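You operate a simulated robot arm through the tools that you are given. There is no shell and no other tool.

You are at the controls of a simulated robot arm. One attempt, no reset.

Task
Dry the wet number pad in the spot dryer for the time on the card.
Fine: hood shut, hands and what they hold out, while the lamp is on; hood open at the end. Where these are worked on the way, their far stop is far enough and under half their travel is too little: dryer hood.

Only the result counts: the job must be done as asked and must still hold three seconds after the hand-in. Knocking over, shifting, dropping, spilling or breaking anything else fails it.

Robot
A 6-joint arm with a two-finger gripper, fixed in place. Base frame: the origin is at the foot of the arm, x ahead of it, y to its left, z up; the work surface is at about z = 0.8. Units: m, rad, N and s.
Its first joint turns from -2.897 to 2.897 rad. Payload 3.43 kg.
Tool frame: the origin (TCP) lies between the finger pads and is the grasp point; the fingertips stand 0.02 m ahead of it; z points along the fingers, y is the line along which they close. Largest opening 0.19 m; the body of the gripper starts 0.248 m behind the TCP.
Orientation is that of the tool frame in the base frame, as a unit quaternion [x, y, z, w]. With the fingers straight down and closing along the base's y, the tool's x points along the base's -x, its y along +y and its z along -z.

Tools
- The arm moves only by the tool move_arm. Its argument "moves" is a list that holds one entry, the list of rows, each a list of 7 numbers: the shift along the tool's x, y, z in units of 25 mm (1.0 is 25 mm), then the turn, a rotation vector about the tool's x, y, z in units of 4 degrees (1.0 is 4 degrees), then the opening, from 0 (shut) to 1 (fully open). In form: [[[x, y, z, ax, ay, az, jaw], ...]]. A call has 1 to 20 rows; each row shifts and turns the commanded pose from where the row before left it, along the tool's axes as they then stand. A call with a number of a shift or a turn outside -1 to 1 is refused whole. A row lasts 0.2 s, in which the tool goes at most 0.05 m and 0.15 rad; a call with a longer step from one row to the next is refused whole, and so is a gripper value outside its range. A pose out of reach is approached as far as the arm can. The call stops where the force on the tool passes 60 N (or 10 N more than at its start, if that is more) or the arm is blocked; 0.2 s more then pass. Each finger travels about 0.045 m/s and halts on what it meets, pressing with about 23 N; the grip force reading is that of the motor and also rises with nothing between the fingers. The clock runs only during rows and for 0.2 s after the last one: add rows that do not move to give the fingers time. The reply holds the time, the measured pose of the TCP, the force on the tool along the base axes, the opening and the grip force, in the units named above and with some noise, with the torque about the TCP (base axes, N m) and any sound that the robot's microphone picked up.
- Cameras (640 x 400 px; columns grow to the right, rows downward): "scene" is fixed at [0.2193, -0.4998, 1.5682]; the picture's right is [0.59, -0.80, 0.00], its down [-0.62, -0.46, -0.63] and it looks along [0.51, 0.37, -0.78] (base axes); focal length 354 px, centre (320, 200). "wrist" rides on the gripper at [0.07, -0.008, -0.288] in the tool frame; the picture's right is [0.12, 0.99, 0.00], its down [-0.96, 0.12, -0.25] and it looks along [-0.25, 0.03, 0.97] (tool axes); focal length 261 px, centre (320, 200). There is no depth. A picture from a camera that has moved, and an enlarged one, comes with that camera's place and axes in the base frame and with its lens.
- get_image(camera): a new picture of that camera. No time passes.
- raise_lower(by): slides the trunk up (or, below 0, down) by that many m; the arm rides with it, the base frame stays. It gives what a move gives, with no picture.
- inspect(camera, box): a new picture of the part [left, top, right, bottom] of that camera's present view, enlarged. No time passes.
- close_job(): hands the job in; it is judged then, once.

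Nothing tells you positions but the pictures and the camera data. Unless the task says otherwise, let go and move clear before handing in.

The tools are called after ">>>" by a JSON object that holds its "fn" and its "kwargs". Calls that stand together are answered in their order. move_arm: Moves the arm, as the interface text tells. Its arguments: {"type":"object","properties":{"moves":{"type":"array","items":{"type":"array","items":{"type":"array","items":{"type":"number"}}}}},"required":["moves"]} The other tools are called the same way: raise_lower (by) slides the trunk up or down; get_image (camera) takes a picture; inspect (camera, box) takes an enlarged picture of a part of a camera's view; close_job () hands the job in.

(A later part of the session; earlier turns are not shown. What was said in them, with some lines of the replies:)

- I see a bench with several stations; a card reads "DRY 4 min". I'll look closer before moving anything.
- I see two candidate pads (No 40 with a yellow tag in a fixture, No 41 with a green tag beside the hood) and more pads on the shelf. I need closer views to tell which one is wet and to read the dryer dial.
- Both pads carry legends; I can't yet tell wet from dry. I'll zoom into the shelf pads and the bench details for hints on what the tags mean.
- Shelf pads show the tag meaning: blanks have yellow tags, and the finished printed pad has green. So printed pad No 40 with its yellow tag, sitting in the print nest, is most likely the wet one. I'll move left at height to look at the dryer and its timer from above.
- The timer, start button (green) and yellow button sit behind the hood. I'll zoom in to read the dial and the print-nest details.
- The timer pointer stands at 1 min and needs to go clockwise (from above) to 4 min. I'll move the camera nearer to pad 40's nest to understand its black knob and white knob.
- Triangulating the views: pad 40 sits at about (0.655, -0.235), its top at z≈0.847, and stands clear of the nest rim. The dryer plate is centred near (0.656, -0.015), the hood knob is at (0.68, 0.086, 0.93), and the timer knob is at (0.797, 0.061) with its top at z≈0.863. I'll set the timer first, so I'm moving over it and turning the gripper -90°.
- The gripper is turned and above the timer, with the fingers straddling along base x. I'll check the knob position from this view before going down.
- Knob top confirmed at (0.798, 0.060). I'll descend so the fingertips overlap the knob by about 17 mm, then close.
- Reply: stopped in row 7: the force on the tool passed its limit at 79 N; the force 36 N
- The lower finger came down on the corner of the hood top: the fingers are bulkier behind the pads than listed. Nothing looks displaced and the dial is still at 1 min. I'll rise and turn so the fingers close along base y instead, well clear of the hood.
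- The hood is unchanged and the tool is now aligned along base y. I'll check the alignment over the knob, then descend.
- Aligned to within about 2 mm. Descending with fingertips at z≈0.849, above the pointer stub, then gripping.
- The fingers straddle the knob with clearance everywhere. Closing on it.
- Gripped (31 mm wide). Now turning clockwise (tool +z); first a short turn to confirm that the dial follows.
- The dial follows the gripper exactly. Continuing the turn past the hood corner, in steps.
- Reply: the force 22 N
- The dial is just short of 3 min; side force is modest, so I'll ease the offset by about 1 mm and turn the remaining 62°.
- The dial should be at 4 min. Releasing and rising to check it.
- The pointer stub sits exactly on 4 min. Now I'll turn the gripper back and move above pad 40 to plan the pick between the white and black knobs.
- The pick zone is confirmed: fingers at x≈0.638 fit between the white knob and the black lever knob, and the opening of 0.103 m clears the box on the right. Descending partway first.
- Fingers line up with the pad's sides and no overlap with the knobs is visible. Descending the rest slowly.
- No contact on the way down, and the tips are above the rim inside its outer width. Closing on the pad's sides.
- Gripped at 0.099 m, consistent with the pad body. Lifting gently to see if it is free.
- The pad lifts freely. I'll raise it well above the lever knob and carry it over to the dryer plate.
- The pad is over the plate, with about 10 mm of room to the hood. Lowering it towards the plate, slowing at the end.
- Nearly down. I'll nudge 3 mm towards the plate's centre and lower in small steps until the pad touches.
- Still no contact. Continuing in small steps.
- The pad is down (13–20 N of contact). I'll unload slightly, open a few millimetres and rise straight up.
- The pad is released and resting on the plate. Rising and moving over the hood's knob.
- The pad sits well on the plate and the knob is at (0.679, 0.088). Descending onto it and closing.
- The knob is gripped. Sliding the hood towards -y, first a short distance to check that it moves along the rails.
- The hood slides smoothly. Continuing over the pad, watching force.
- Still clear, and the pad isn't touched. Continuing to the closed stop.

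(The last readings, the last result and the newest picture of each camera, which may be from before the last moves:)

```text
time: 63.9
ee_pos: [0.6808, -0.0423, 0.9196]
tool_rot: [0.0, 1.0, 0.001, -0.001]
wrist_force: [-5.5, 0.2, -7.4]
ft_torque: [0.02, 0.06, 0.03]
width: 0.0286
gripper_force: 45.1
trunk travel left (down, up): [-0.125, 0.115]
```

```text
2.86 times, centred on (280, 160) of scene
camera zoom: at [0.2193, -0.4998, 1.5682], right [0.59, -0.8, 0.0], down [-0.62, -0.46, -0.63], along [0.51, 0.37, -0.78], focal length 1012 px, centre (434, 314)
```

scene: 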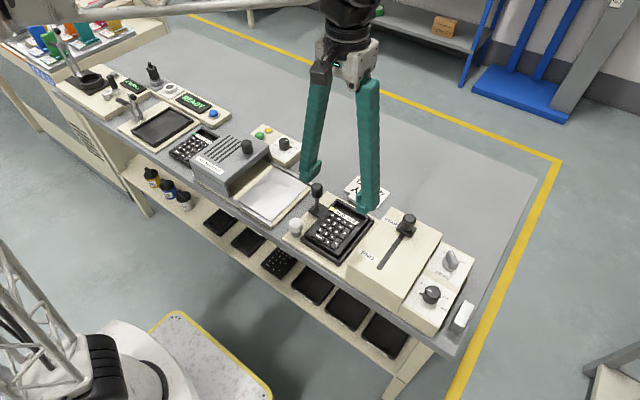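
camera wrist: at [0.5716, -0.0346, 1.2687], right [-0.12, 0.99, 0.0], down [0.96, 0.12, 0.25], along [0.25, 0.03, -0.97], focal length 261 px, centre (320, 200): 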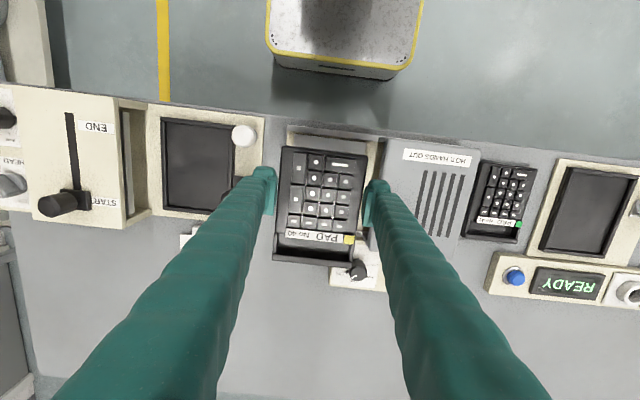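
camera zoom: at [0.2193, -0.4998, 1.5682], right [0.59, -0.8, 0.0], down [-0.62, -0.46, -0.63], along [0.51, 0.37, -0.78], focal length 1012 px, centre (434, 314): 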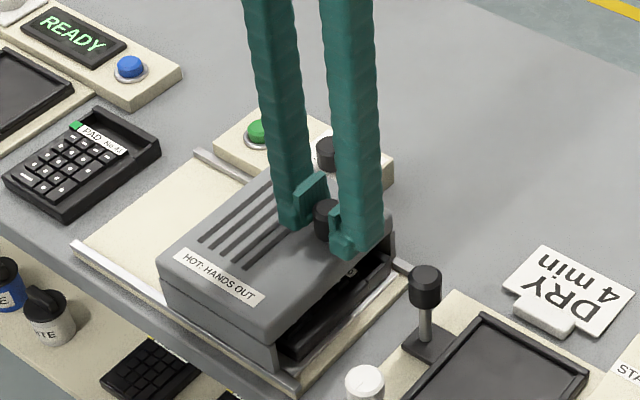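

>>> {"fn": "move_arm", "kwargs": {"moves": [[[0, -0.2, 0, 0, 0, 0, 0.1], [0, -0.2, 0, 0, 0, 0, 0.1], [0, -0.2, 0, 0, 0, 0, 0.1], [0, -0.2, 0, 0, 0, 0, 0.1], [0, 0, 0, 0, 0, 0, 0.1]]]}}

>>> {"fn": "inspect", "kwargs": {"camera": "scene", "box": [200, 90, 360, 230]}}

```text
time: 65.1
ee_pos: [0.6805, -0.0624, 0.9203]
tool_rot: [0.0, 1.0, 0.001, -0.001]
wrist_force: [-6.0, 1.0, -5.5]
ft_torque: [0.04, 0.09, 0.03]
width: 0.0287
gripper_force: 45.0
trunk travel left (down, up): [-0.125, 0.115]
```

```text
2.86 times, centred on (280, 160) of scene
camera zoom: at [0.2193, -0.4998, 1.5682], right [0.59, -0.8, 0.0], down [-0.62, -0.46, -0.63], along [0.51, 0.37, -0.78], focal length 1012 px, centre (434, 314)
```

zoom: 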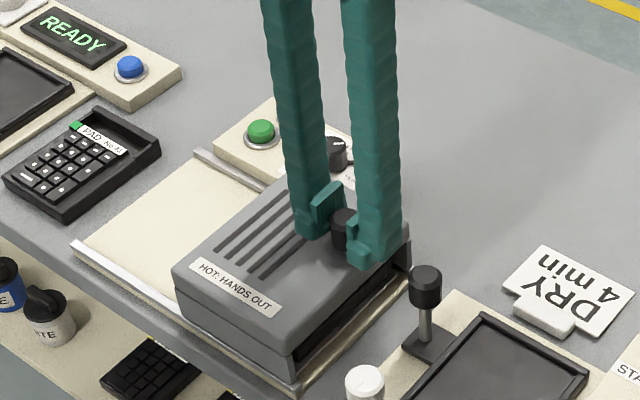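

>>> {"fn": "move_arm", "kwargs": {"moves": [[[0, -0.15, 0, 0, 0, 0, 0.1], [0, -0.15, 0, 0, 0, 0, 0.1], [0, -0.15, 0, 0, 0, 0, 0.1], [0, 0, 0, 0, 0, 0, 0.1]]]}}

>>> {"fn": "inspect", "kwargs": {"camera": "scene", "box": [240, 130, 340, 230]}}

>>> {"fn": "get_image", "kwargs": {"camera": "wrist"}}

```text
time: 65.8
ee_pos: [0.6793, -0.0641, 0.9202]
tool_rot: [0.002, 1.0, 0.006, 0.001]
wrist_force: [2.8, 63.8, -0.7]
ft_torque: [0.49, -0.03, -0.19]
width: 0.0288
gripper_force: 44.8
trunk travel left (down, up): [-0.125, 0.115]
stopped in row 3: the force on the tool passed its limit at 66 N (the readings are from after the stop); the commanded pose is now the measured one
```

```text
4.00 times, centred on (290, 180) of scene
camera zoom: at [0.2193, -0.4998, 1.5682], right [0.59, -0.8, 0.0], down [-0.62, -0.46, -0.63], along [0.51, 0.37, -0.78], focal length 1417 px, centre (440, 280)
```

zoom: 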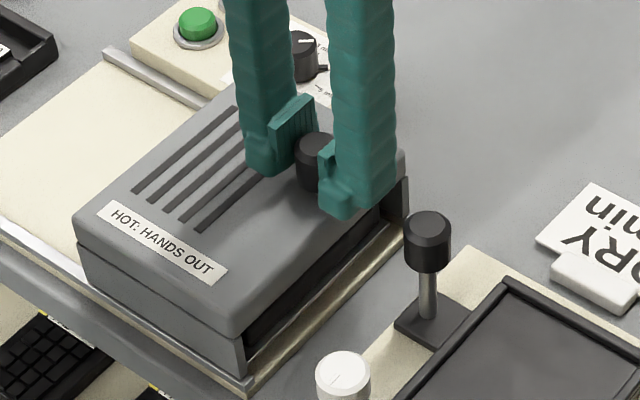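

```text
taken
camera wrist: at [0.6099, -0.0758, 1.2067], right [-0.12, 0.99, 0.01], down [0.96, 0.11, 0.25], along [0.25, 0.04, -0.97], focal length 261 px, centre (320, 200)
```

wrist: 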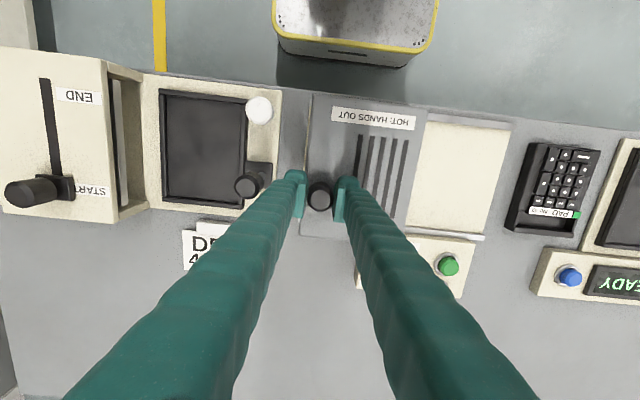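

The hood reached its hard stop (66 N), so it is shut. Releasing with a small opening so I don't touch the lever knob, then rising.

>>> {"fn": "move_arm", "kwargs": {"moves": [[[0, 0, 0, 0, 0, 0, 0.22], [0, 0, 0, 0, 0, 0, 0.22], [0, 0, 0, 0, 0, 0, 0.22], [0, 0, -0.5, 0, 0, 0, 0.22], [0, 0, -0.8, 0, 0, 0, 0.22], [0, 0, -0.8, 0, 0, 0, 0.22], [0, 0, -0.8, 0, 0, 0, 0.22], [0, 0, -0.5, 0, 0, 0, 0.22], [0, 0, 0, 0, 0, 0, 0.0]]]}}

>>> {"fn": "inspect", "kwargs": {"camera": "scene", "box": [220, 100, 340, 230]}}

>>> {"fn": "inspect", "kwargs": {"camera": "wrist", "box": [240, 80, 480, 280]}}

```text
time: 67.8
ee_pos: [0.6802, -0.0706, 1.0044]
tool_rot: [0.002, 1.0, 0.003, -0.001]
wrist_force: [0.1, -0.7, 1.3]
ft_torque: [-0.02, 0.03, 0.02]
width: 0.0068
gripper_force: 0.1
trunk travel left (down, up): [-0.125, 0.115]
```

```text
3.08 times, centred on (280, 165) of scene
camera zoom: at [0.2193, -0.4998, 1.5682], right [0.59, -0.8, 0.0], down [-0.62, -0.46, -0.63], along [0.51, 0.37, -0.78], focal length 1090 px, centre (443, 308)
```

zoom: 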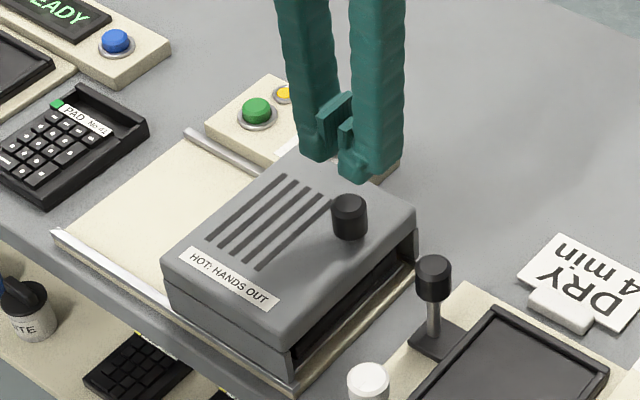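

```text
2.00 times, centred on (360, 180) of wrist
camera zoom: at [0.6098, -0.0811, 1.2916], right [-0.12, 0.99, 0.01], down [0.96, 0.11, 0.25], along [0.25, 0.04, -0.97], focal length 521 px, centre (240, 240)
```

zoom: 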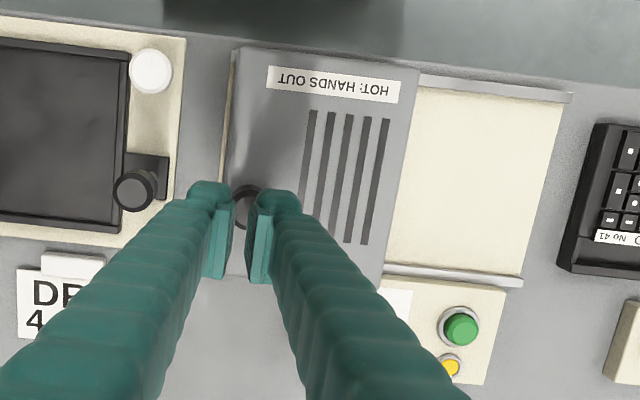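

The hood is shut and the dial still reads 4 min. Next is the green start button at about (0.784, 0.149), top at z≈0.852; I'll go above it with the fingers closed.

>>> {"fn": "move_arm", "kwargs": {"moves": [[[-0.415, 0.878, 0, 0.085, -0.03, -0.06, 0], [-0.415, 0.878, 0, 0, 0, 0, 0], [-0.415, 0.878, 0, 0, 0, 0, 0], [-0.415, 0.878, 0, 0, 0, 0, 0], [-0.415, 0.878, 0, 0, 0, 0, 0], [-0.415, 0.878, 0, 0, 0, 0, 0], [-0.415, 0.878, 0, 0, 0, 0, 0], [-0.415, 0.878, 0, 0, 0, 0, 0], [-0.415, 0.878, 0, 0, 0, 0, 0], [-0.415, 0.878, 0, 0, 0, 0, 0], [0, 0, 0.8, 0, 0, 0, 0], [0, 0, 0.8, 0, 0, 0, 0], [0, 0, 0.8, 0, 0, 0, 0], [0, 0, 0.8, 0, 0, 0, 0], [0, 0, 0.6, 0, 0, 0, 0], [0, 0, 0, 0, 0, 0, 0]]]}}

>>> {"fn": "inspect", "kwargs": {"camera": "scene", "box": [220, 80, 340, 180]}}

>>> {"fn": "inspect", "kwargs": {"camera": "wrist", "box": [240, 120, 400, 260]}}

```text
time: 71.2
ee_pos: [0.7831, 0.1489, 0.9085]
tool_rot: [0.0, 1.0, 0.001, 0.001]
wrist_force: [0.0, 0.5, -0.6]
ft_torque: [-0.01, -0.02, 0.02]
width: 0.0002
gripper_force: 23.1
trunk travel left (down, up): [-0.125, 0.115]
```

```text
4.00 times, centred on (280, 130) of scene
camera zoom: at [0.2193, -0.4998, 1.5682], right [0.59, -0.8, 0.0], down [-0.62, -0.46, -0.63], along [0.51, 0.37, -0.78], focal length 1417 px, centre (480, 480)
```

zoom: 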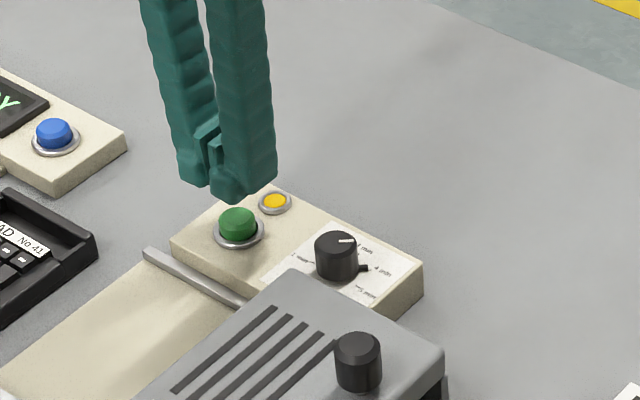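

```text
2.86 times, centred on (320, 190) of wrist
camera zoom: at [0.7128, 0.139, 1.1963], right [-0.12, 0.99, 0.0], down [0.96, 0.12, 0.25], along [0.25, 0.03, -0.97], focal length 745 px, centre (320, 229)
```

zoom: 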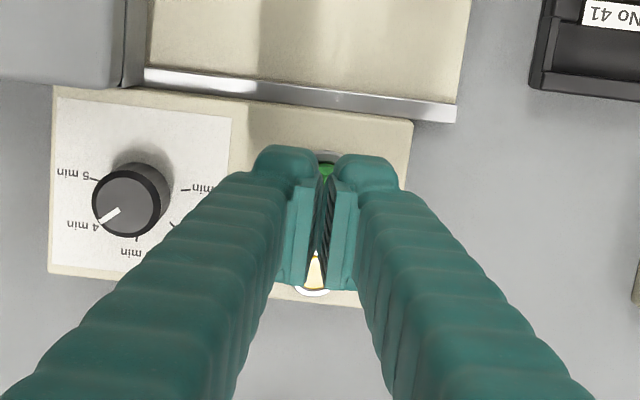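

Aligned over the button; the yellow lamp and the dial stay clear. Lowering to just above it, then pressing gently.

>>> {"fn": "move_arm", "kwargs": {"moves": [[[0, 0, 0.6, 0, 0, 0, 0], [0, 0, 0.5, 0, 0, 0, 0], [0, 0, 0.2, 0, 0, 0, 0], [0, 0, 0, 0, 0, 0, 0]]]}}

>>> {"fn": "move_arm", "kwargs": {"moves": [[[0, 0, 0.1, 0, 0, 0, 0], [0, 0, 0.1, 0, 0, 0, 0], [0, 0, 0, 0, 0, 0, 0]]]}}

>>> {"fn": "inspect", "kwargs": {"camera": "scene", "box": [220, 80, 340, 180]}}

```text
time: 72.2
ee_pos: [0.7841, 0.1487, 0.8759]
tool_rot: [0.0, 1.0, 0.002, 0.001]
wrist_force: [-0.2, 0.0, -0.6]
ft_torque: [0.01, -0.02, -0.01]
width: 0.0
gripper_force: 23.3
trunk travel left (down, up): [-0.125, 0.115]
```

```text
time: 73.0
ee_pos: [0.7846, 0.1477, 0.8715]
tool_rot: [0.0, 1.0, 0.001, 0.001]
wrist_force: [-0.4, -1.1, 0.6]
ft_torque: [0.0, 0.0, 0.04]
width: 0.0
gripper_force: 23.2
trunk travel left (down, up): [-0.125, 0.115]
```

```text
4.00 times, centred on (280, 130) of scene
camera zoom: at [0.2193, -0.4998, 1.5682], right [0.59, -0.8, 0.0], down [-0.62, -0.46, -0.63], along [0.51, 0.37, -0.78], focal length 1417 px, centre (480, 480)
```

zoom: 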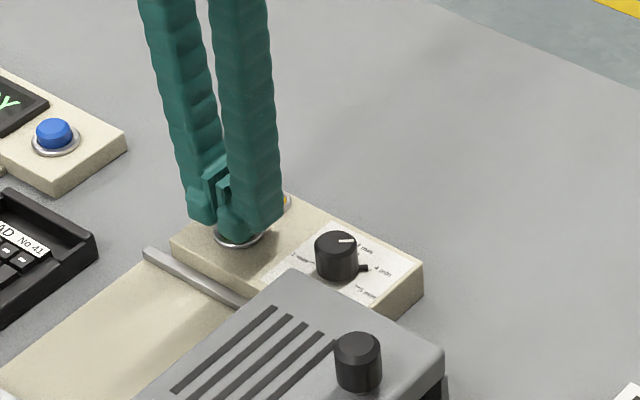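

>>> {"fn": "move_arm", "kwargs": {"moves": [[[0, 0, 0.1, 0, 0, 0, 0], [0, 0, 0, 0, 0, 0, 0]]]}}

>>> {"fn": "move_arm", "kwargs": {"moves": [[[0, 0, 0.1, 0, 0, 0, 0], [0, 0, 0, 0, 0, 0, 0]]]}}

```text
time: 73.6
ee_pos: [0.7842, 0.1487, 0.8691]
tool_rot: [0.0, 1.0, 0.001, 0.001]
wrist_force: [0.1, 0.1, 2.3]
ft_torque: [-0.03, 0.01, 0.02]
width: 0.0062
gripper_force: 34.4
trunk travel left (down, up): [-0.125, 0.115]
```

```text
time: 74.2
ee_pos: [0.7844, 0.1481, 0.8677]
tool_rot: [0.0, 1.0, 0.001, 0.001]
wrist_force: [1.2, -1.3, 4.4]
ft_torque: [0.01, -0.02, -0.01]
width: 0.0058
gripper_force: 34.1
trunk travel left (down, up): [-0.125, 0.115]
```

>>> {"fn": "inspect", "kwargs": {"camera": "wrist", "box": [260, 150, 380, 250]}}

>>> {"fn": "inspect", "kwargs": {"camera": "scene", "box": [245, 100, 305, 160]}}

```text
4.00 times, centred on (320, 200) of wrist
camera zoom: at [0.7135, 0.1391, 1.1548], right [-0.12, 0.99, 0.0], down [0.96, 0.12, 0.25], along [0.25, 0.03, -0.97], focal length 1043 px, centre (320, 200)
```

zoom: 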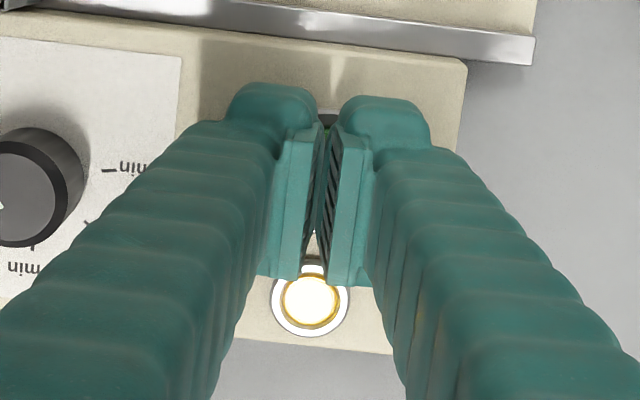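

```text
6.67 times, centred on (275, 130) of scene
camera zoom: at [0.2193, -0.4998, 1.5682], right [0.59, -0.8, 0.0], down [-0.62, -0.46, -0.63], along [0.51, 0.37, -0.78], focal length 2362 px, centre (620, 667)
```

zoom: 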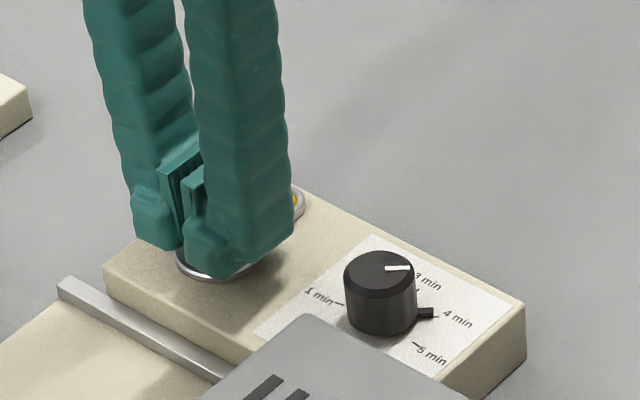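

The yellow lamp now glows, so the dryer is running. Rising straight up off the button, away from the dryer.

>>> {"fn": "move_arm", "kwargs": {"moves": [[[0, 0, -0.4, 0, 0, 0, 0], [0, 0, -0.8, 0, 0, 0, 0], [0, 0, -0.8, 0, 0, 0, 0], [0, 0, -0.8, 0, 0, 0, 0], [0, 0, -0.8, 0, 0, 0, 0], [0, 0, -0.8, 0, 0, 0, 0.3], [0, 0, 0, 0, 0, 0, 0.5], [0, 0, 0, 0, 0, 0, 0.7]]]}}

>>> {"fn": "inspect", "kwargs": {"camera": "wrist", "box": [220, 110, 420, 250]}}

>>> {"fn": "inspect", "kwargs": {"camera": "scene", "box": [220, 100, 340, 230]}}

```text
time: 76.0
ee_pos: [0.784, 0.1498, 0.9773]
tool_rot: [0.0, 1.0, 0.0, 0.0]
wrist_force: [-0.5, 0.2, -0.2]
ft_torque: [-0.03, 0.0, 0.0]
width: 0.0673
gripper_force: 0.0
trunk travel left (down, up): [-0.125, 0.115]
```

```text
2.86 times, centred on (320, 180) of wrist
camera zoom: at [0.7126, 0.1396, 1.2644], right [-0.12, 0.99, 0.0], down [0.96, 0.12, 0.25], along [0.25, 0.03, -0.97], focal length 745 px, centre (320, 257)
```

zoom: 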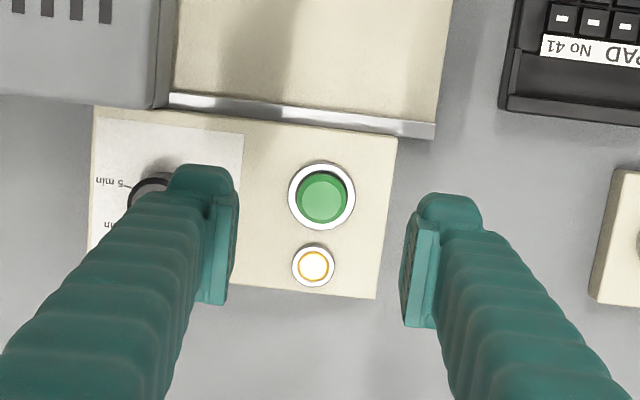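

```text
3.08 times, centred on (280, 165) of scene
camera zoom: at [0.2193, -0.4998, 1.5682], right [0.59, -0.8, 0.0], down [-0.62, -0.46, -0.63], along [0.51, 0.37, -0.78], focal length 1090 px, centre (443, 308)
```

zoom: 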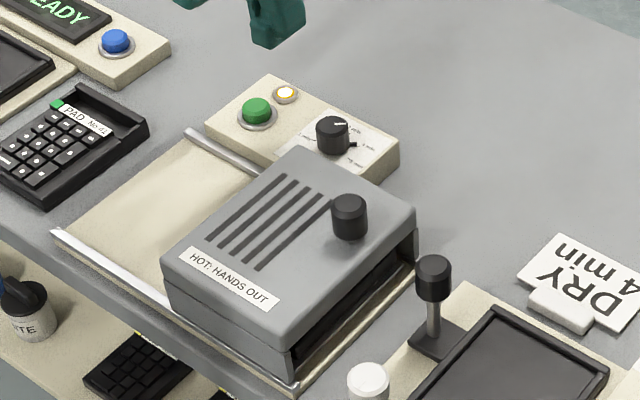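

The lamp is lit and the hood is shut with the gripper well clear. Waiting for the lamp to go out.

>>> {"fn": "move_arm", "kwargs": {"moves": [[[0, 0, 0, 0, 0, 0, 0.7], [0, 0, 0, 0, 0, 0, 0.7], [0, 0, 0, 0, 0, 0, 0.7], [0, 0, 0, 0, 0, 0, 0.7], [0, 0, 0, 0, 0, 0, 0.7], [0, 0, 0, 0, 0, 0, 0.7], [0, 0, 0, 0, 0, 0, 0.7], [0, 0, 0, 0, 0, 0, 0.7], [0, 0, 0, 0, 0, 0, 0.7], [0, 0, 0, 0, 0, 0, 0.7], [0, 0, 0, 0, 0, 0, 0.7], [0, 0, 0, 0, 0, 0, 0.7], [0, 0, 0, 0, 0, 0, 0.7], [0, 0, 0, 0, 0, 0, 0.7], [0, 0, 0, 0, 0, 0, 0.7]]]}}

>>> {"fn": "inspect", "kwargs": {"camera": "wrist", "box": [220, 110, 420, 250]}}

```text
time: 79.2
ee_pos: [0.7831, 0.1487, 0.9767]
tool_rot: [0.0, 1.0, 0.001, 0.001]
wrist_force: [-0.4, -0.6, 0.4]
ft_torque: [-0.02, 0.03, 0.02]
width: 0.1332
gripper_force: 0.1
trunk travel left (down, up): [-0.125, 0.115]
```

```text
2.86 times, centred on (320, 180) of wrist
camera zoom: at [0.7126, 0.1396, 1.2644], right [-0.12, 0.99, 0.0], down [0.96, 0.12, 0.25], along [0.25, 0.03, -0.97], focal length 745 px, centre (320, 257)
```

zoom: 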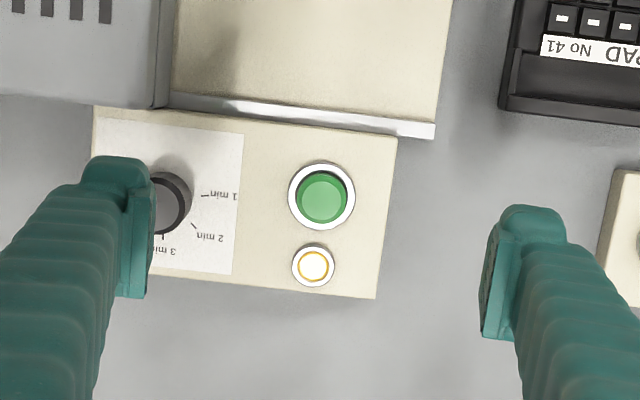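

Still lit, so I'll keep waiting.

>>> {"fn": "move_arm", "kwargs": {"moves": [[[0, 0, 0, 0, 0, 0, 0.7], [0, 0, 0, 0, 0, 0, 0.7], [0, 0, 0, 0, 0, 0, 0.7], [0, 0, 0, 0, 0, 0, 0.7], [0, 0, 0, 0, 0, 0, 0.7], [0, 0, 0, 0, 0, 0, 0.7], [0, 0, 0, 0, 0, 0, 0.7], [0, 0, 0, 0, 0, 0, 0.7], [0, 0, 0, 0, 0, 0, 0.7], [0, 0, 0, 0, 0, 0, 0.7], [0, 0, 0, 0, 0, 0, 0.7], [0, 0, 0, 0, 0, 0, 0.7], [0, 0, 0, 0, 0, 0, 0.7], [0, 0, 0, 0, 0, 0, 0.7], [0, 0, 0, 0, 0, 0, 0.7], [0, 0, 0, 0, 0, 0, 0.7], [0, 0, 0, 0, 0, 0, 0.7], [0, 0, 0, 0, 0, 0, 0.7], [0, 0, 0, 0, 0, 0, 0.7], [0, 0, 0, 0, 0, 0, 0.7]]]}}

>>> {"fn": "inspect", "kwargs": {"camera": "scene", "box": [220, 100, 340, 230]}}

```text
time: 83.4
ee_pos: [0.7828, 0.1498, 0.9776]
tool_rot: [0.0, 1.0, 0.0, 0.0]
wrist_force: [-0.6, -0.2, 0.6]
ft_torque: [-0.01, -0.01, 0.03]
width: 0.1334
gripper_force: 0.1
trunk travel left (down, up): [-0.125, 0.115]
```

```text
3.08 times, centred on (280, 165) of scene
camera zoom: at [0.2193, -0.4998, 1.5682], right [0.59, -0.8, 0.0], down [-0.62, -0.46, -0.63], along [0.51, 0.37, -0.78], focal length 1090 px, centre (443, 308)
```

zoom: 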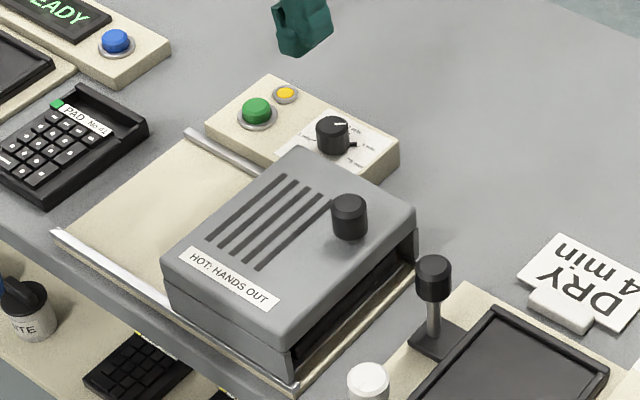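

The lamp appears to be off. I'll confirm with the wrist camera.

>>> {"fn": "inspect", "kwargs": {"camera": "wrist", "box": [260, 150, 400, 230]}}

>>> {"fn": "inspect", "kwargs": {"camera": "scene", "box": [255, 115, 315, 160]}}

```text
4.57 times, centred on (330, 190) of wrist
camera zoom: at [0.7126, 0.1396, 1.2644], right [-0.12, 0.99, 0.0], down [0.96, 0.12, 0.25], along [0.25, 0.03, -0.97], focal length 1192 px, centre (274, 246)
```

zoom: 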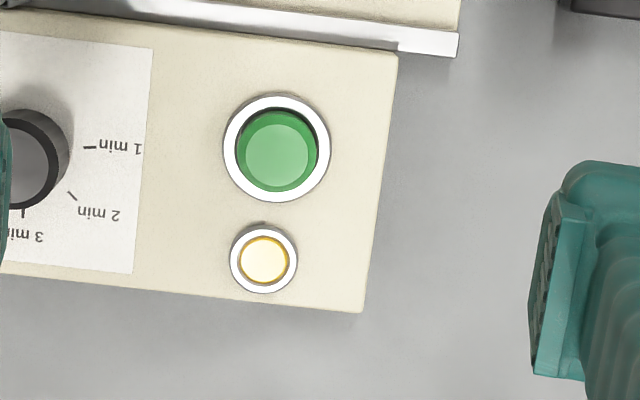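

```text
8.89 times, centred on (285, 138) of scene
camera zoom: at [0.2193, -0.4998, 1.5682], right [0.59, -0.8, 0.0], down [-0.62, -0.46, -0.63], along [0.51, 0.37, -0.78], focal length 3149 px, centre (631, 756)
```

zoom: 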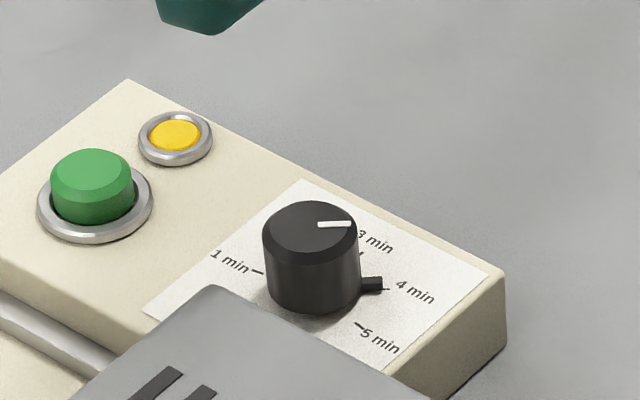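

The scene camera shows it unlit, but the wrist view is still pale. I'll wait a few more seconds to be certain.

>>> {"fn": "move_arm", "kwargs": {"moves": [[[0, 0, 0, 0, 0, 0, 0.7], [0, 0, 0, 0, 0, 0, 0.7], [0, 0, 0, 0, 0, 0, 0.7], [0, 0, 0, 0, 0, 0, 0.7], [0, 0, 0, 0, 0, 0, 0.7], [0, 0, 0, 0, 0, 0, 0.7], [0, 0, 0, 0, 0, 0, 0.7], [0, 0, 0, 0, 0, 0, 0.7], [0, 0, 0, 0, 0, 0, 0.7], [0, 0, 0, 0, 0, 0, 0.7], [0, 0, 0, 0, 0, 0, 0.7], [0, 0, 0, 0, 0, 0, 0.7], [0, 0, 0, 0, 0, 0, 0.7], [0, 0, 0, 0, 0, 0, 0.7], [0, 0, 0, 0, 0, 0, 0.7], [0, 0, 0, 0, 0, 0, 0.7], [0, 0, 0, 0, 0, 0, 0.7], [0, 0, 0, 0, 0, 0, 0.7], [0, 0, 0, 0, 0, 0, 0.7], [0, 0, 0, 0, 0, 0, 0.7]]]}}

>>> {"fn": "inspect", "kwargs": {"camera": "wrist", "box": [260, 150, 400, 230]}}

>>> {"fn": "inspect", "kwargs": {"camera": "wrist", "box": [220, 110, 420, 250]}}

>>> {"fn": "inspect", "kwargs": {"camera": "scene", "box": [220, 100, 340, 230]}}

```text
time: 87.6
ee_pos: [0.7833, 0.1498, 0.9774]
tool_rot: [-0.001, 1.0, 0.0, 0.001]
wrist_force: [0.4, -0.2, 0.3]
ft_torque: [-0.02, -0.01, 0.02]
width: 0.1328
gripper_force: 0.0
trunk travel left (down, up): [-0.125, 0.115]
```

```text
4.57 times, centred on (330, 190) of wrist
camera zoom: at [0.7126, 0.1396, 1.2644], right [-0.12, 0.99, 0.0], down [0.96, 0.12, 0.25], along [0.25, 0.03, -0.97], focal length 1192 px, centre (274, 246)
```

zoom: 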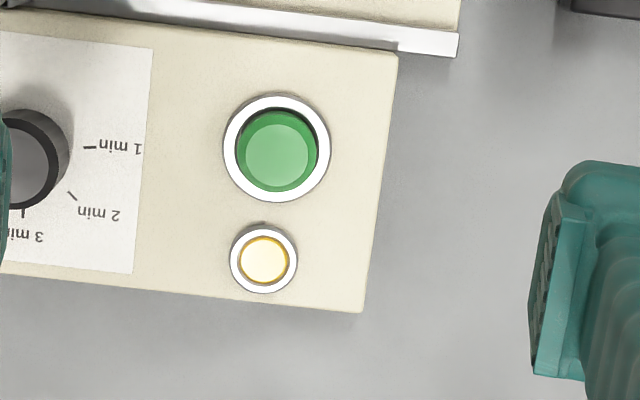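

```text
2.86 times, centred on (320, 180) of wrist
camera zoom: at [0.7126, 0.1396, 1.2644], right [-0.12, 0.99, 0.0], down [0.96, 0.12, 0.25], along [0.25, 0.03, -0.97], focal length 745 px, centre (320, 257)
```

zoom: 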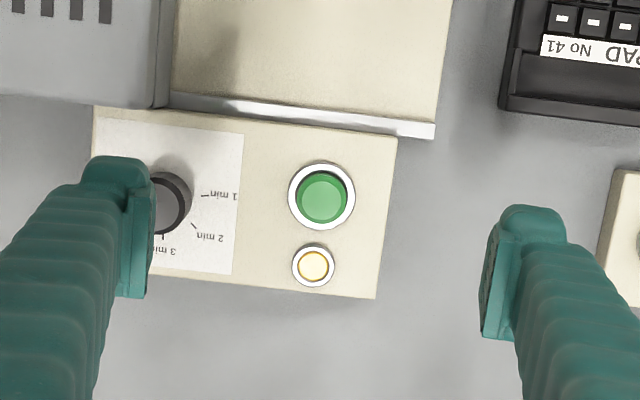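

```text
3.08 times, centred on (280, 165) of scene
camera zoom: at [0.2193, -0.4998, 1.5682], right [0.59, -0.8, 0.0], down [-0.62, -0.46, -0.63], along [0.51, 0.37, -0.78], focal length 1090 px, centre (443, 308)
```

zoom: 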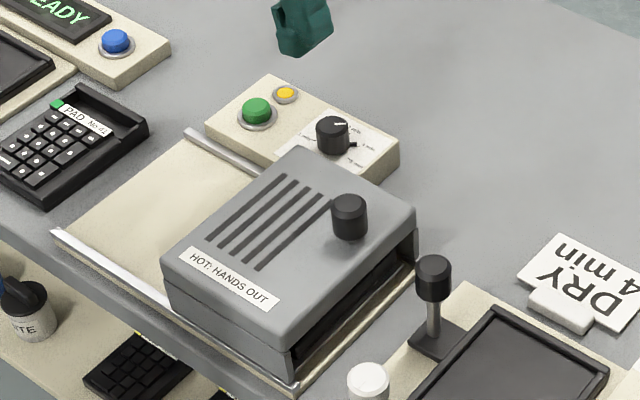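

The lamp is off (the remaining paleness is glare, as on the green button). Now to open the hood: moving over its knob at about (0.680, -0.064).

>>> {"fn": "move_arm", "kwargs": {"moves": [[[0.414, -0.857, -0.1, 0, 0, 0, 0.4], [0.414, -0.857, 0, 0, 0, 0, 0.25], [0.414, -0.857, 0, 0, 0, 0, 0.25], [0.414, -0.857, 0, 0, 0, 0, 0.25], [0.414, -0.857, 0, 0, 0, 0, 0.25], [0.414, -0.857, 0, 0, 0, 0, 0.25], [0.414, -0.857, 0, 0, 0, 0, 0.25], [0.414, -0.857, 0, 0, 0, 0, 0.25], [0.414, -0.857, 0, 0, 0, 0, 0.25], [0.414, -0.857, 0, 0, 0, 0, 0.25], [0, 0, 0, 0, 0, 0, 0.25]]]}}

>>> {"fn": "inspect", "kwargs": {"camera": "wrist", "box": [220, 110, 420, 250]}}

>>> {"fn": "inspect", "kwargs": {"camera": "scene", "box": [220, 90, 340, 220]}}

```text
time: 90.0
ee_pos: [0.6803, -0.0662, 0.9785]
tool_rot: [0.0, 1.0, 0.001, 0.0]
wrist_force: [0.6, 0.3, 0.7]
ft_torque: [-0.02, -0.01, 0.0]
width: 0.0474
gripper_force: 0.0
trunk travel left (down, up): [-0.125, 0.115]
```

```text
2.86 times, centred on (320, 180) of wrist
camera zoom: at [0.6102, -0.0749, 1.2667], right [-0.12, 0.99, 0.0], down [0.96, 0.12, 0.25], along [0.25, 0.03, -0.97], focal length 745 px, centre (320, 257)
```

zoom: 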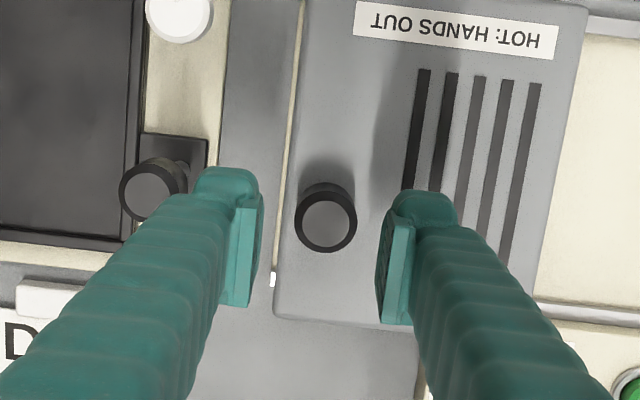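

```text
3.08 times, centred on (280, 155) of scene
camera zoom: at [0.2193, -0.4998, 1.5682], right [0.59, -0.8, 0.0], down [-0.62, -0.46, -0.63], along [0.51, 0.37, -0.78], focal length 1090 px, centre (443, 338)
```

zoom: 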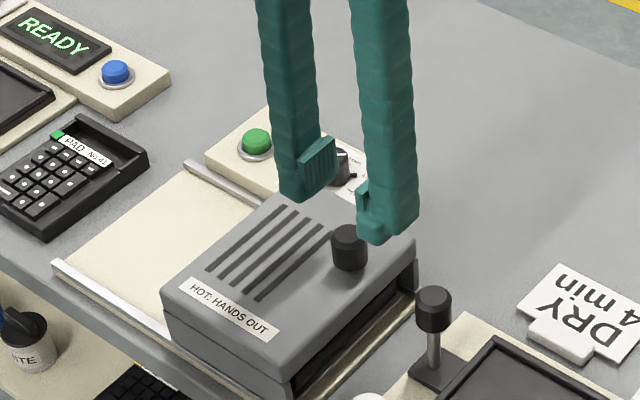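

Aligned within 2 mm. Descending, gripping the knob and sliding the hood back to +y.

>>> {"fn": "move_arm", "kwargs": {"moves": [[[0.03, 0.08, 0.8, 0, 0, 0, 0.25], [0, 0, 0.8, 0, 0, 0, 0.25], [0, 0, 0.8, 0, 0, 0, 0.25], [0, 0, 0, 0, 0, 0, 0.1], [0, 0, 0, 0, 0, 0, 0.1], [0, 0, 0, 0, 0, 0, 0.1], [0, 0, 0, 0, 0, 0, 0.1]]]}}

>>> {"fn": "move_arm", "kwargs": {"moves": [[[0, 0.3, 0, 0, 0, 0, 0.1], [0, 0.4, 0, 0, 0, 0, 0.1], [0, 0.4, 0, 0, 0, 0, 0.1], [0, 0.4, 0, 0, 0, 0, 0.1], [0, 0.4, 0, 0, 0, 0, 0.1], [0, 0.4, 0, 0, 0, 0, 0.1], [0, 0, 0, 0, 0, 0, 0.1]]]}}

>>> {"fn": "inspect", "kwargs": {"camera": "scene", "box": [180, 90, 340, 220]}}

```text
time: 91.6
ee_pos: [0.6797, -0.0624, 0.9203]
tool_rot: [0.001, 1.0, 0.0, 0.001]
wrist_force: [-1.1, 4.3, 0.8]
ft_torque: [0.07, -0.03, -0.01]
width: 0.0289
gripper_force: 45.2
trunk travel left (down, up): [-0.125, 0.115]
```

```text
time: 93.2
ee_pos: [0.6801, -0.0057, 0.9187]
tool_rot: [0.0, 1.0, 0.002, 0.001]
wrist_force: [-2.5, 0.0, 2.7]
ft_torque: [0.01, 0.04, 0.04]
width: 0.0287
gripper_force: 44.8
trunk travel left (down, up): [-0.125, 0.115]
```

```text
3.08 times, centred on (260, 155) of scene
camera zoom: at [0.2193, -0.4998, 1.5682], right [0.59, -0.8, 0.0], down [-0.62, -0.46, -0.63], along [0.51, 0.37, -0.78], focal length 1090 px, centre (505, 338)
```

zoom: 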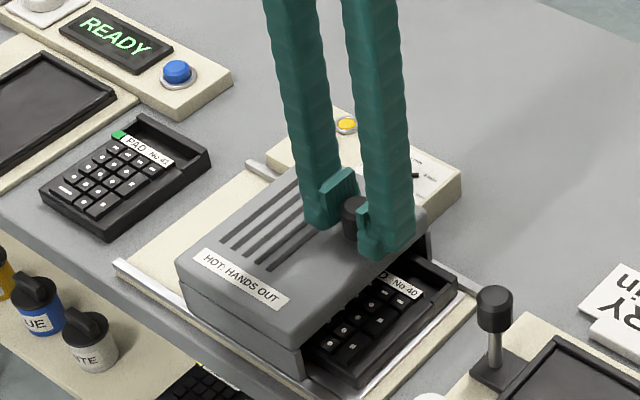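

The hood slides back and the pad stays put. Continuing to the open stop.

>>> {"fn": "move_arm", "kwargs": {"moves": [[[0, 0.4, 0, 0, 0, 0, 0.1], [0, 0.4, 0, 0, 0, 0, 0.1], [0, 0.4, 0, 0, 0, 0, 0.1], [0, 0.4, 0, 0, 0, 0, 0.1], [0, 0.4, 0, 0, 0, 0, 0.1], [0, 0.4, 0, 0, 0, 0, 0.1], [0, 0.4, 0, 0, 0, 0, 0.1], [0, 0.4, 0, 0, 0, 0, 0.1], [0, 0.2, 0, 0, 0, 0, 0.1], [0, 0.15, 0, 0, 0, 0, 0.1], [0, 0.1, 0, 0, 0, 0, 0.1], [0, 0.1, 0, 0, 0, 0, 0.1], [0, 0, 0, 0, 0, 0, 0.1]]]}}

>>> {"fn": "inspect", "kwargs": {"camera": "scene", "box": [180, 90, 340, 220]}}

```text
time: 96.0
ee_pos: [0.6804, 0.0871, 0.9207]
tool_rot: [0.0, 1.0, 0.002, 0.001]
wrist_force: [-5.0, -3.2, -15.6]
ft_torque: [-0.01, 0.09, 0.03]
width: 0.0286
gripper_force: 45.2
trunk travel left (down, up): [-0.125, 0.115]
```

```text
3.08 times, centred on (260, 155) of scene
camera zoom: at [0.2193, -0.4998, 1.5682], right [0.59, -0.8, 0.0], down [-0.62, -0.46, -0.63], along [0.51, 0.37, -0.78], focal length 1090 px, centre (505, 338)
```

zoom: 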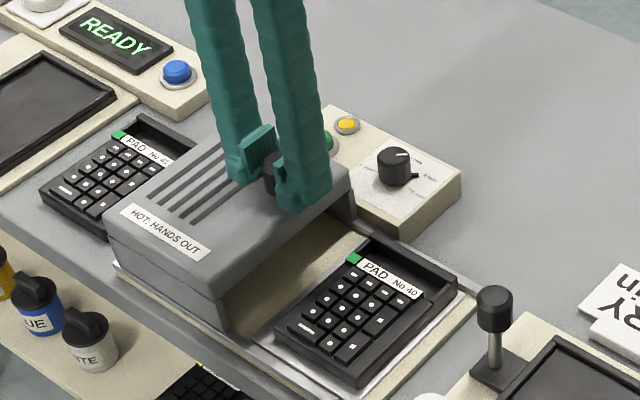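

The pad's tag has turned green, so it is dry. I'll nudge the hood the last millimetre to its open stop, then release.

>>> {"fn": "move_arm", "kwargs": {"moves": [[[0, 0.06, 0, 0, 0, 0, 0.1], [0, 0, 0, 0, 0, 0, 0.1]]]}}

>>> {"fn": "move_arm", "kwargs": {"moves": [[[0, 0, 0, 0, 0, 0, 0.3], [0, 0, 0, 0, 0, 0, 0.3], [0, 0, 0, 0, 0, 0, 0.3], [0, 0, 0, 0, 0, 0, 0.3], [0, 0, -0.5, 0, 0, 0, 0.3], [0, 0, -1, 0, 0, 0, 0.3], [0, 0, -1, 0, 0, 0, 0.3], [0, 0, -1, 0, 0, 0, 0.3], [0, 0, -1, 0, 0, 0, 0.3], [0, 0, -1, 0, 0, 0, 0.3], [0, 0, -1, 0, 0, 0, 0.3], [0, 0, -1, 0, 0, 0, 0.3], [0, 0, 0, 0, 0, 0, 0.3]]]}}

>>> {"fn": "get_image", "kwargs": {"camera": "scene"}}

>>> {"fn": "inspect", "kwargs": {"camera": "scene", "box": [150, 90, 350, 230]}}

>>> {"fn": "get_image", "kwargs": {"camera": "wrist"}}

```text
time: 96.6
ee_pos: [0.6809, 0.0887, 0.9188]
tool_rot: [0.0, 1.0, 0.001, -0.001]
wrist_force: [-10.4, -14.6, -14.3]
ft_torque: [-0.15, 0.13, -0.05]
width: 0.0286
gripper_force: 45.1
trunk travel left (down, up): [-0.125, 0.115]
```

```text
time: 99.4
ee_pos: [0.6805, 0.0894, 1.108]
tool_rot: [0.001, 1.0, 0.001, 0.001]
wrist_force: [0.8, -0.4, 0.6]
ft_torque: [-0.02, -0.02, 0.02]
width: 0.0569
gripper_force: 0.1
trunk travel left (down, up): [-0.125, 0.115]
```

```text
taken
```

scene: 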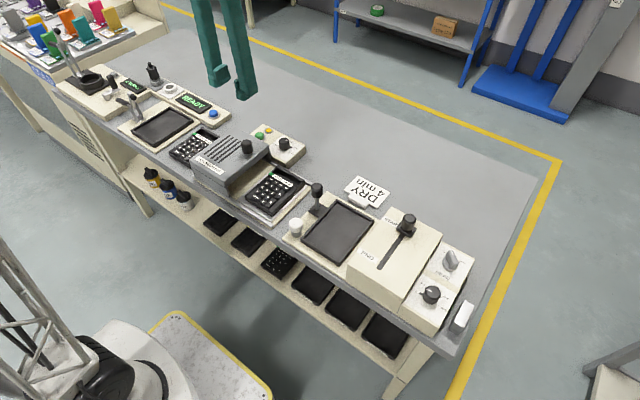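

```text
2.86 times, centred on (250, 160) of scene
camera zoom: at [0.2193, -0.4998, 1.5682], right [0.59, -0.8, 0.0], down [-0.62, -0.46, -0.63], along [0.51, 0.37, -0.78], focal length 1012 px, centre (520, 314)
```

zoom: 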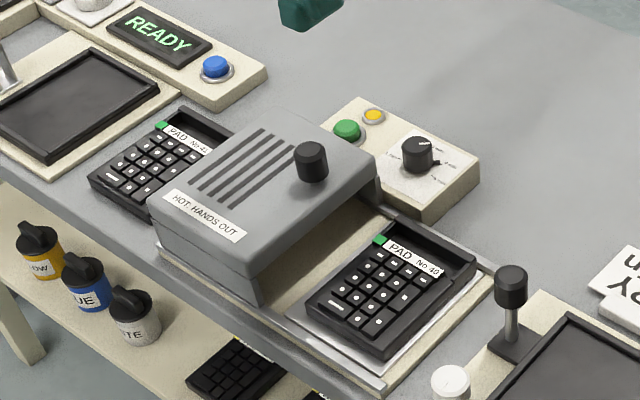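

```text
taken
camera wrist: at [0.6093, 0.0797, 1.3943], right [-0.12, 0.99, 0.0], down [0.96, 0.12, 0.25], along [0.25, 0.03, -0.97], focal length 261 px, centre (320, 200)
```

wrist: 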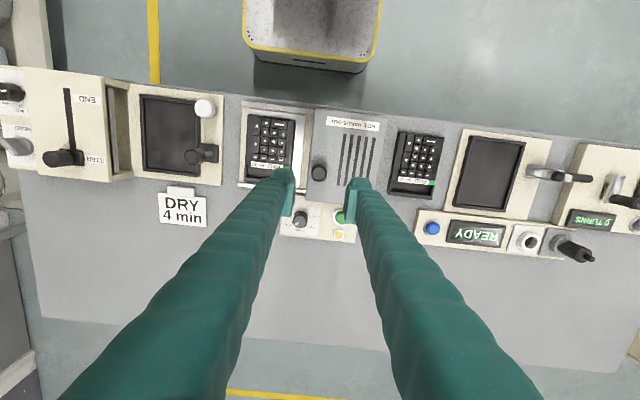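

Pad 40 sits on the dryer plate and its tag is green. The hood is open at its stop, the lamp is off, nothing else has shifted, and the gripper is empty and well clear. Handing in.

>>> {"fn": "close_job", "kwargs": {}}

```text
The job is handed in.
```

I dried number pad No 40 at the card's 4-minute setting and handed the job in. I haven't seen the judge's result.

- **Which pad:** I took No 40 as the wet one because it was printed but still had a yellow tag. The blank pads on the shelf have yellow tags, and finished ones have green.
- **Drying:** I set the timer to 4 min, placed the pad on the dryer plate and slid the hood to its closed stop. I then pressed start and kept the arm clear until the lamp went out. The pad's tag then showed green.
- **At hand-in:** the hood was open at its far stop, with the pad on the plate under it. The gripper was empty and well above the bench.
- **One contact:** on my first approach to the timer, a finger came down on the hood's corner at about 79 N. The hood didn't shift, and it slid normally afterwards.
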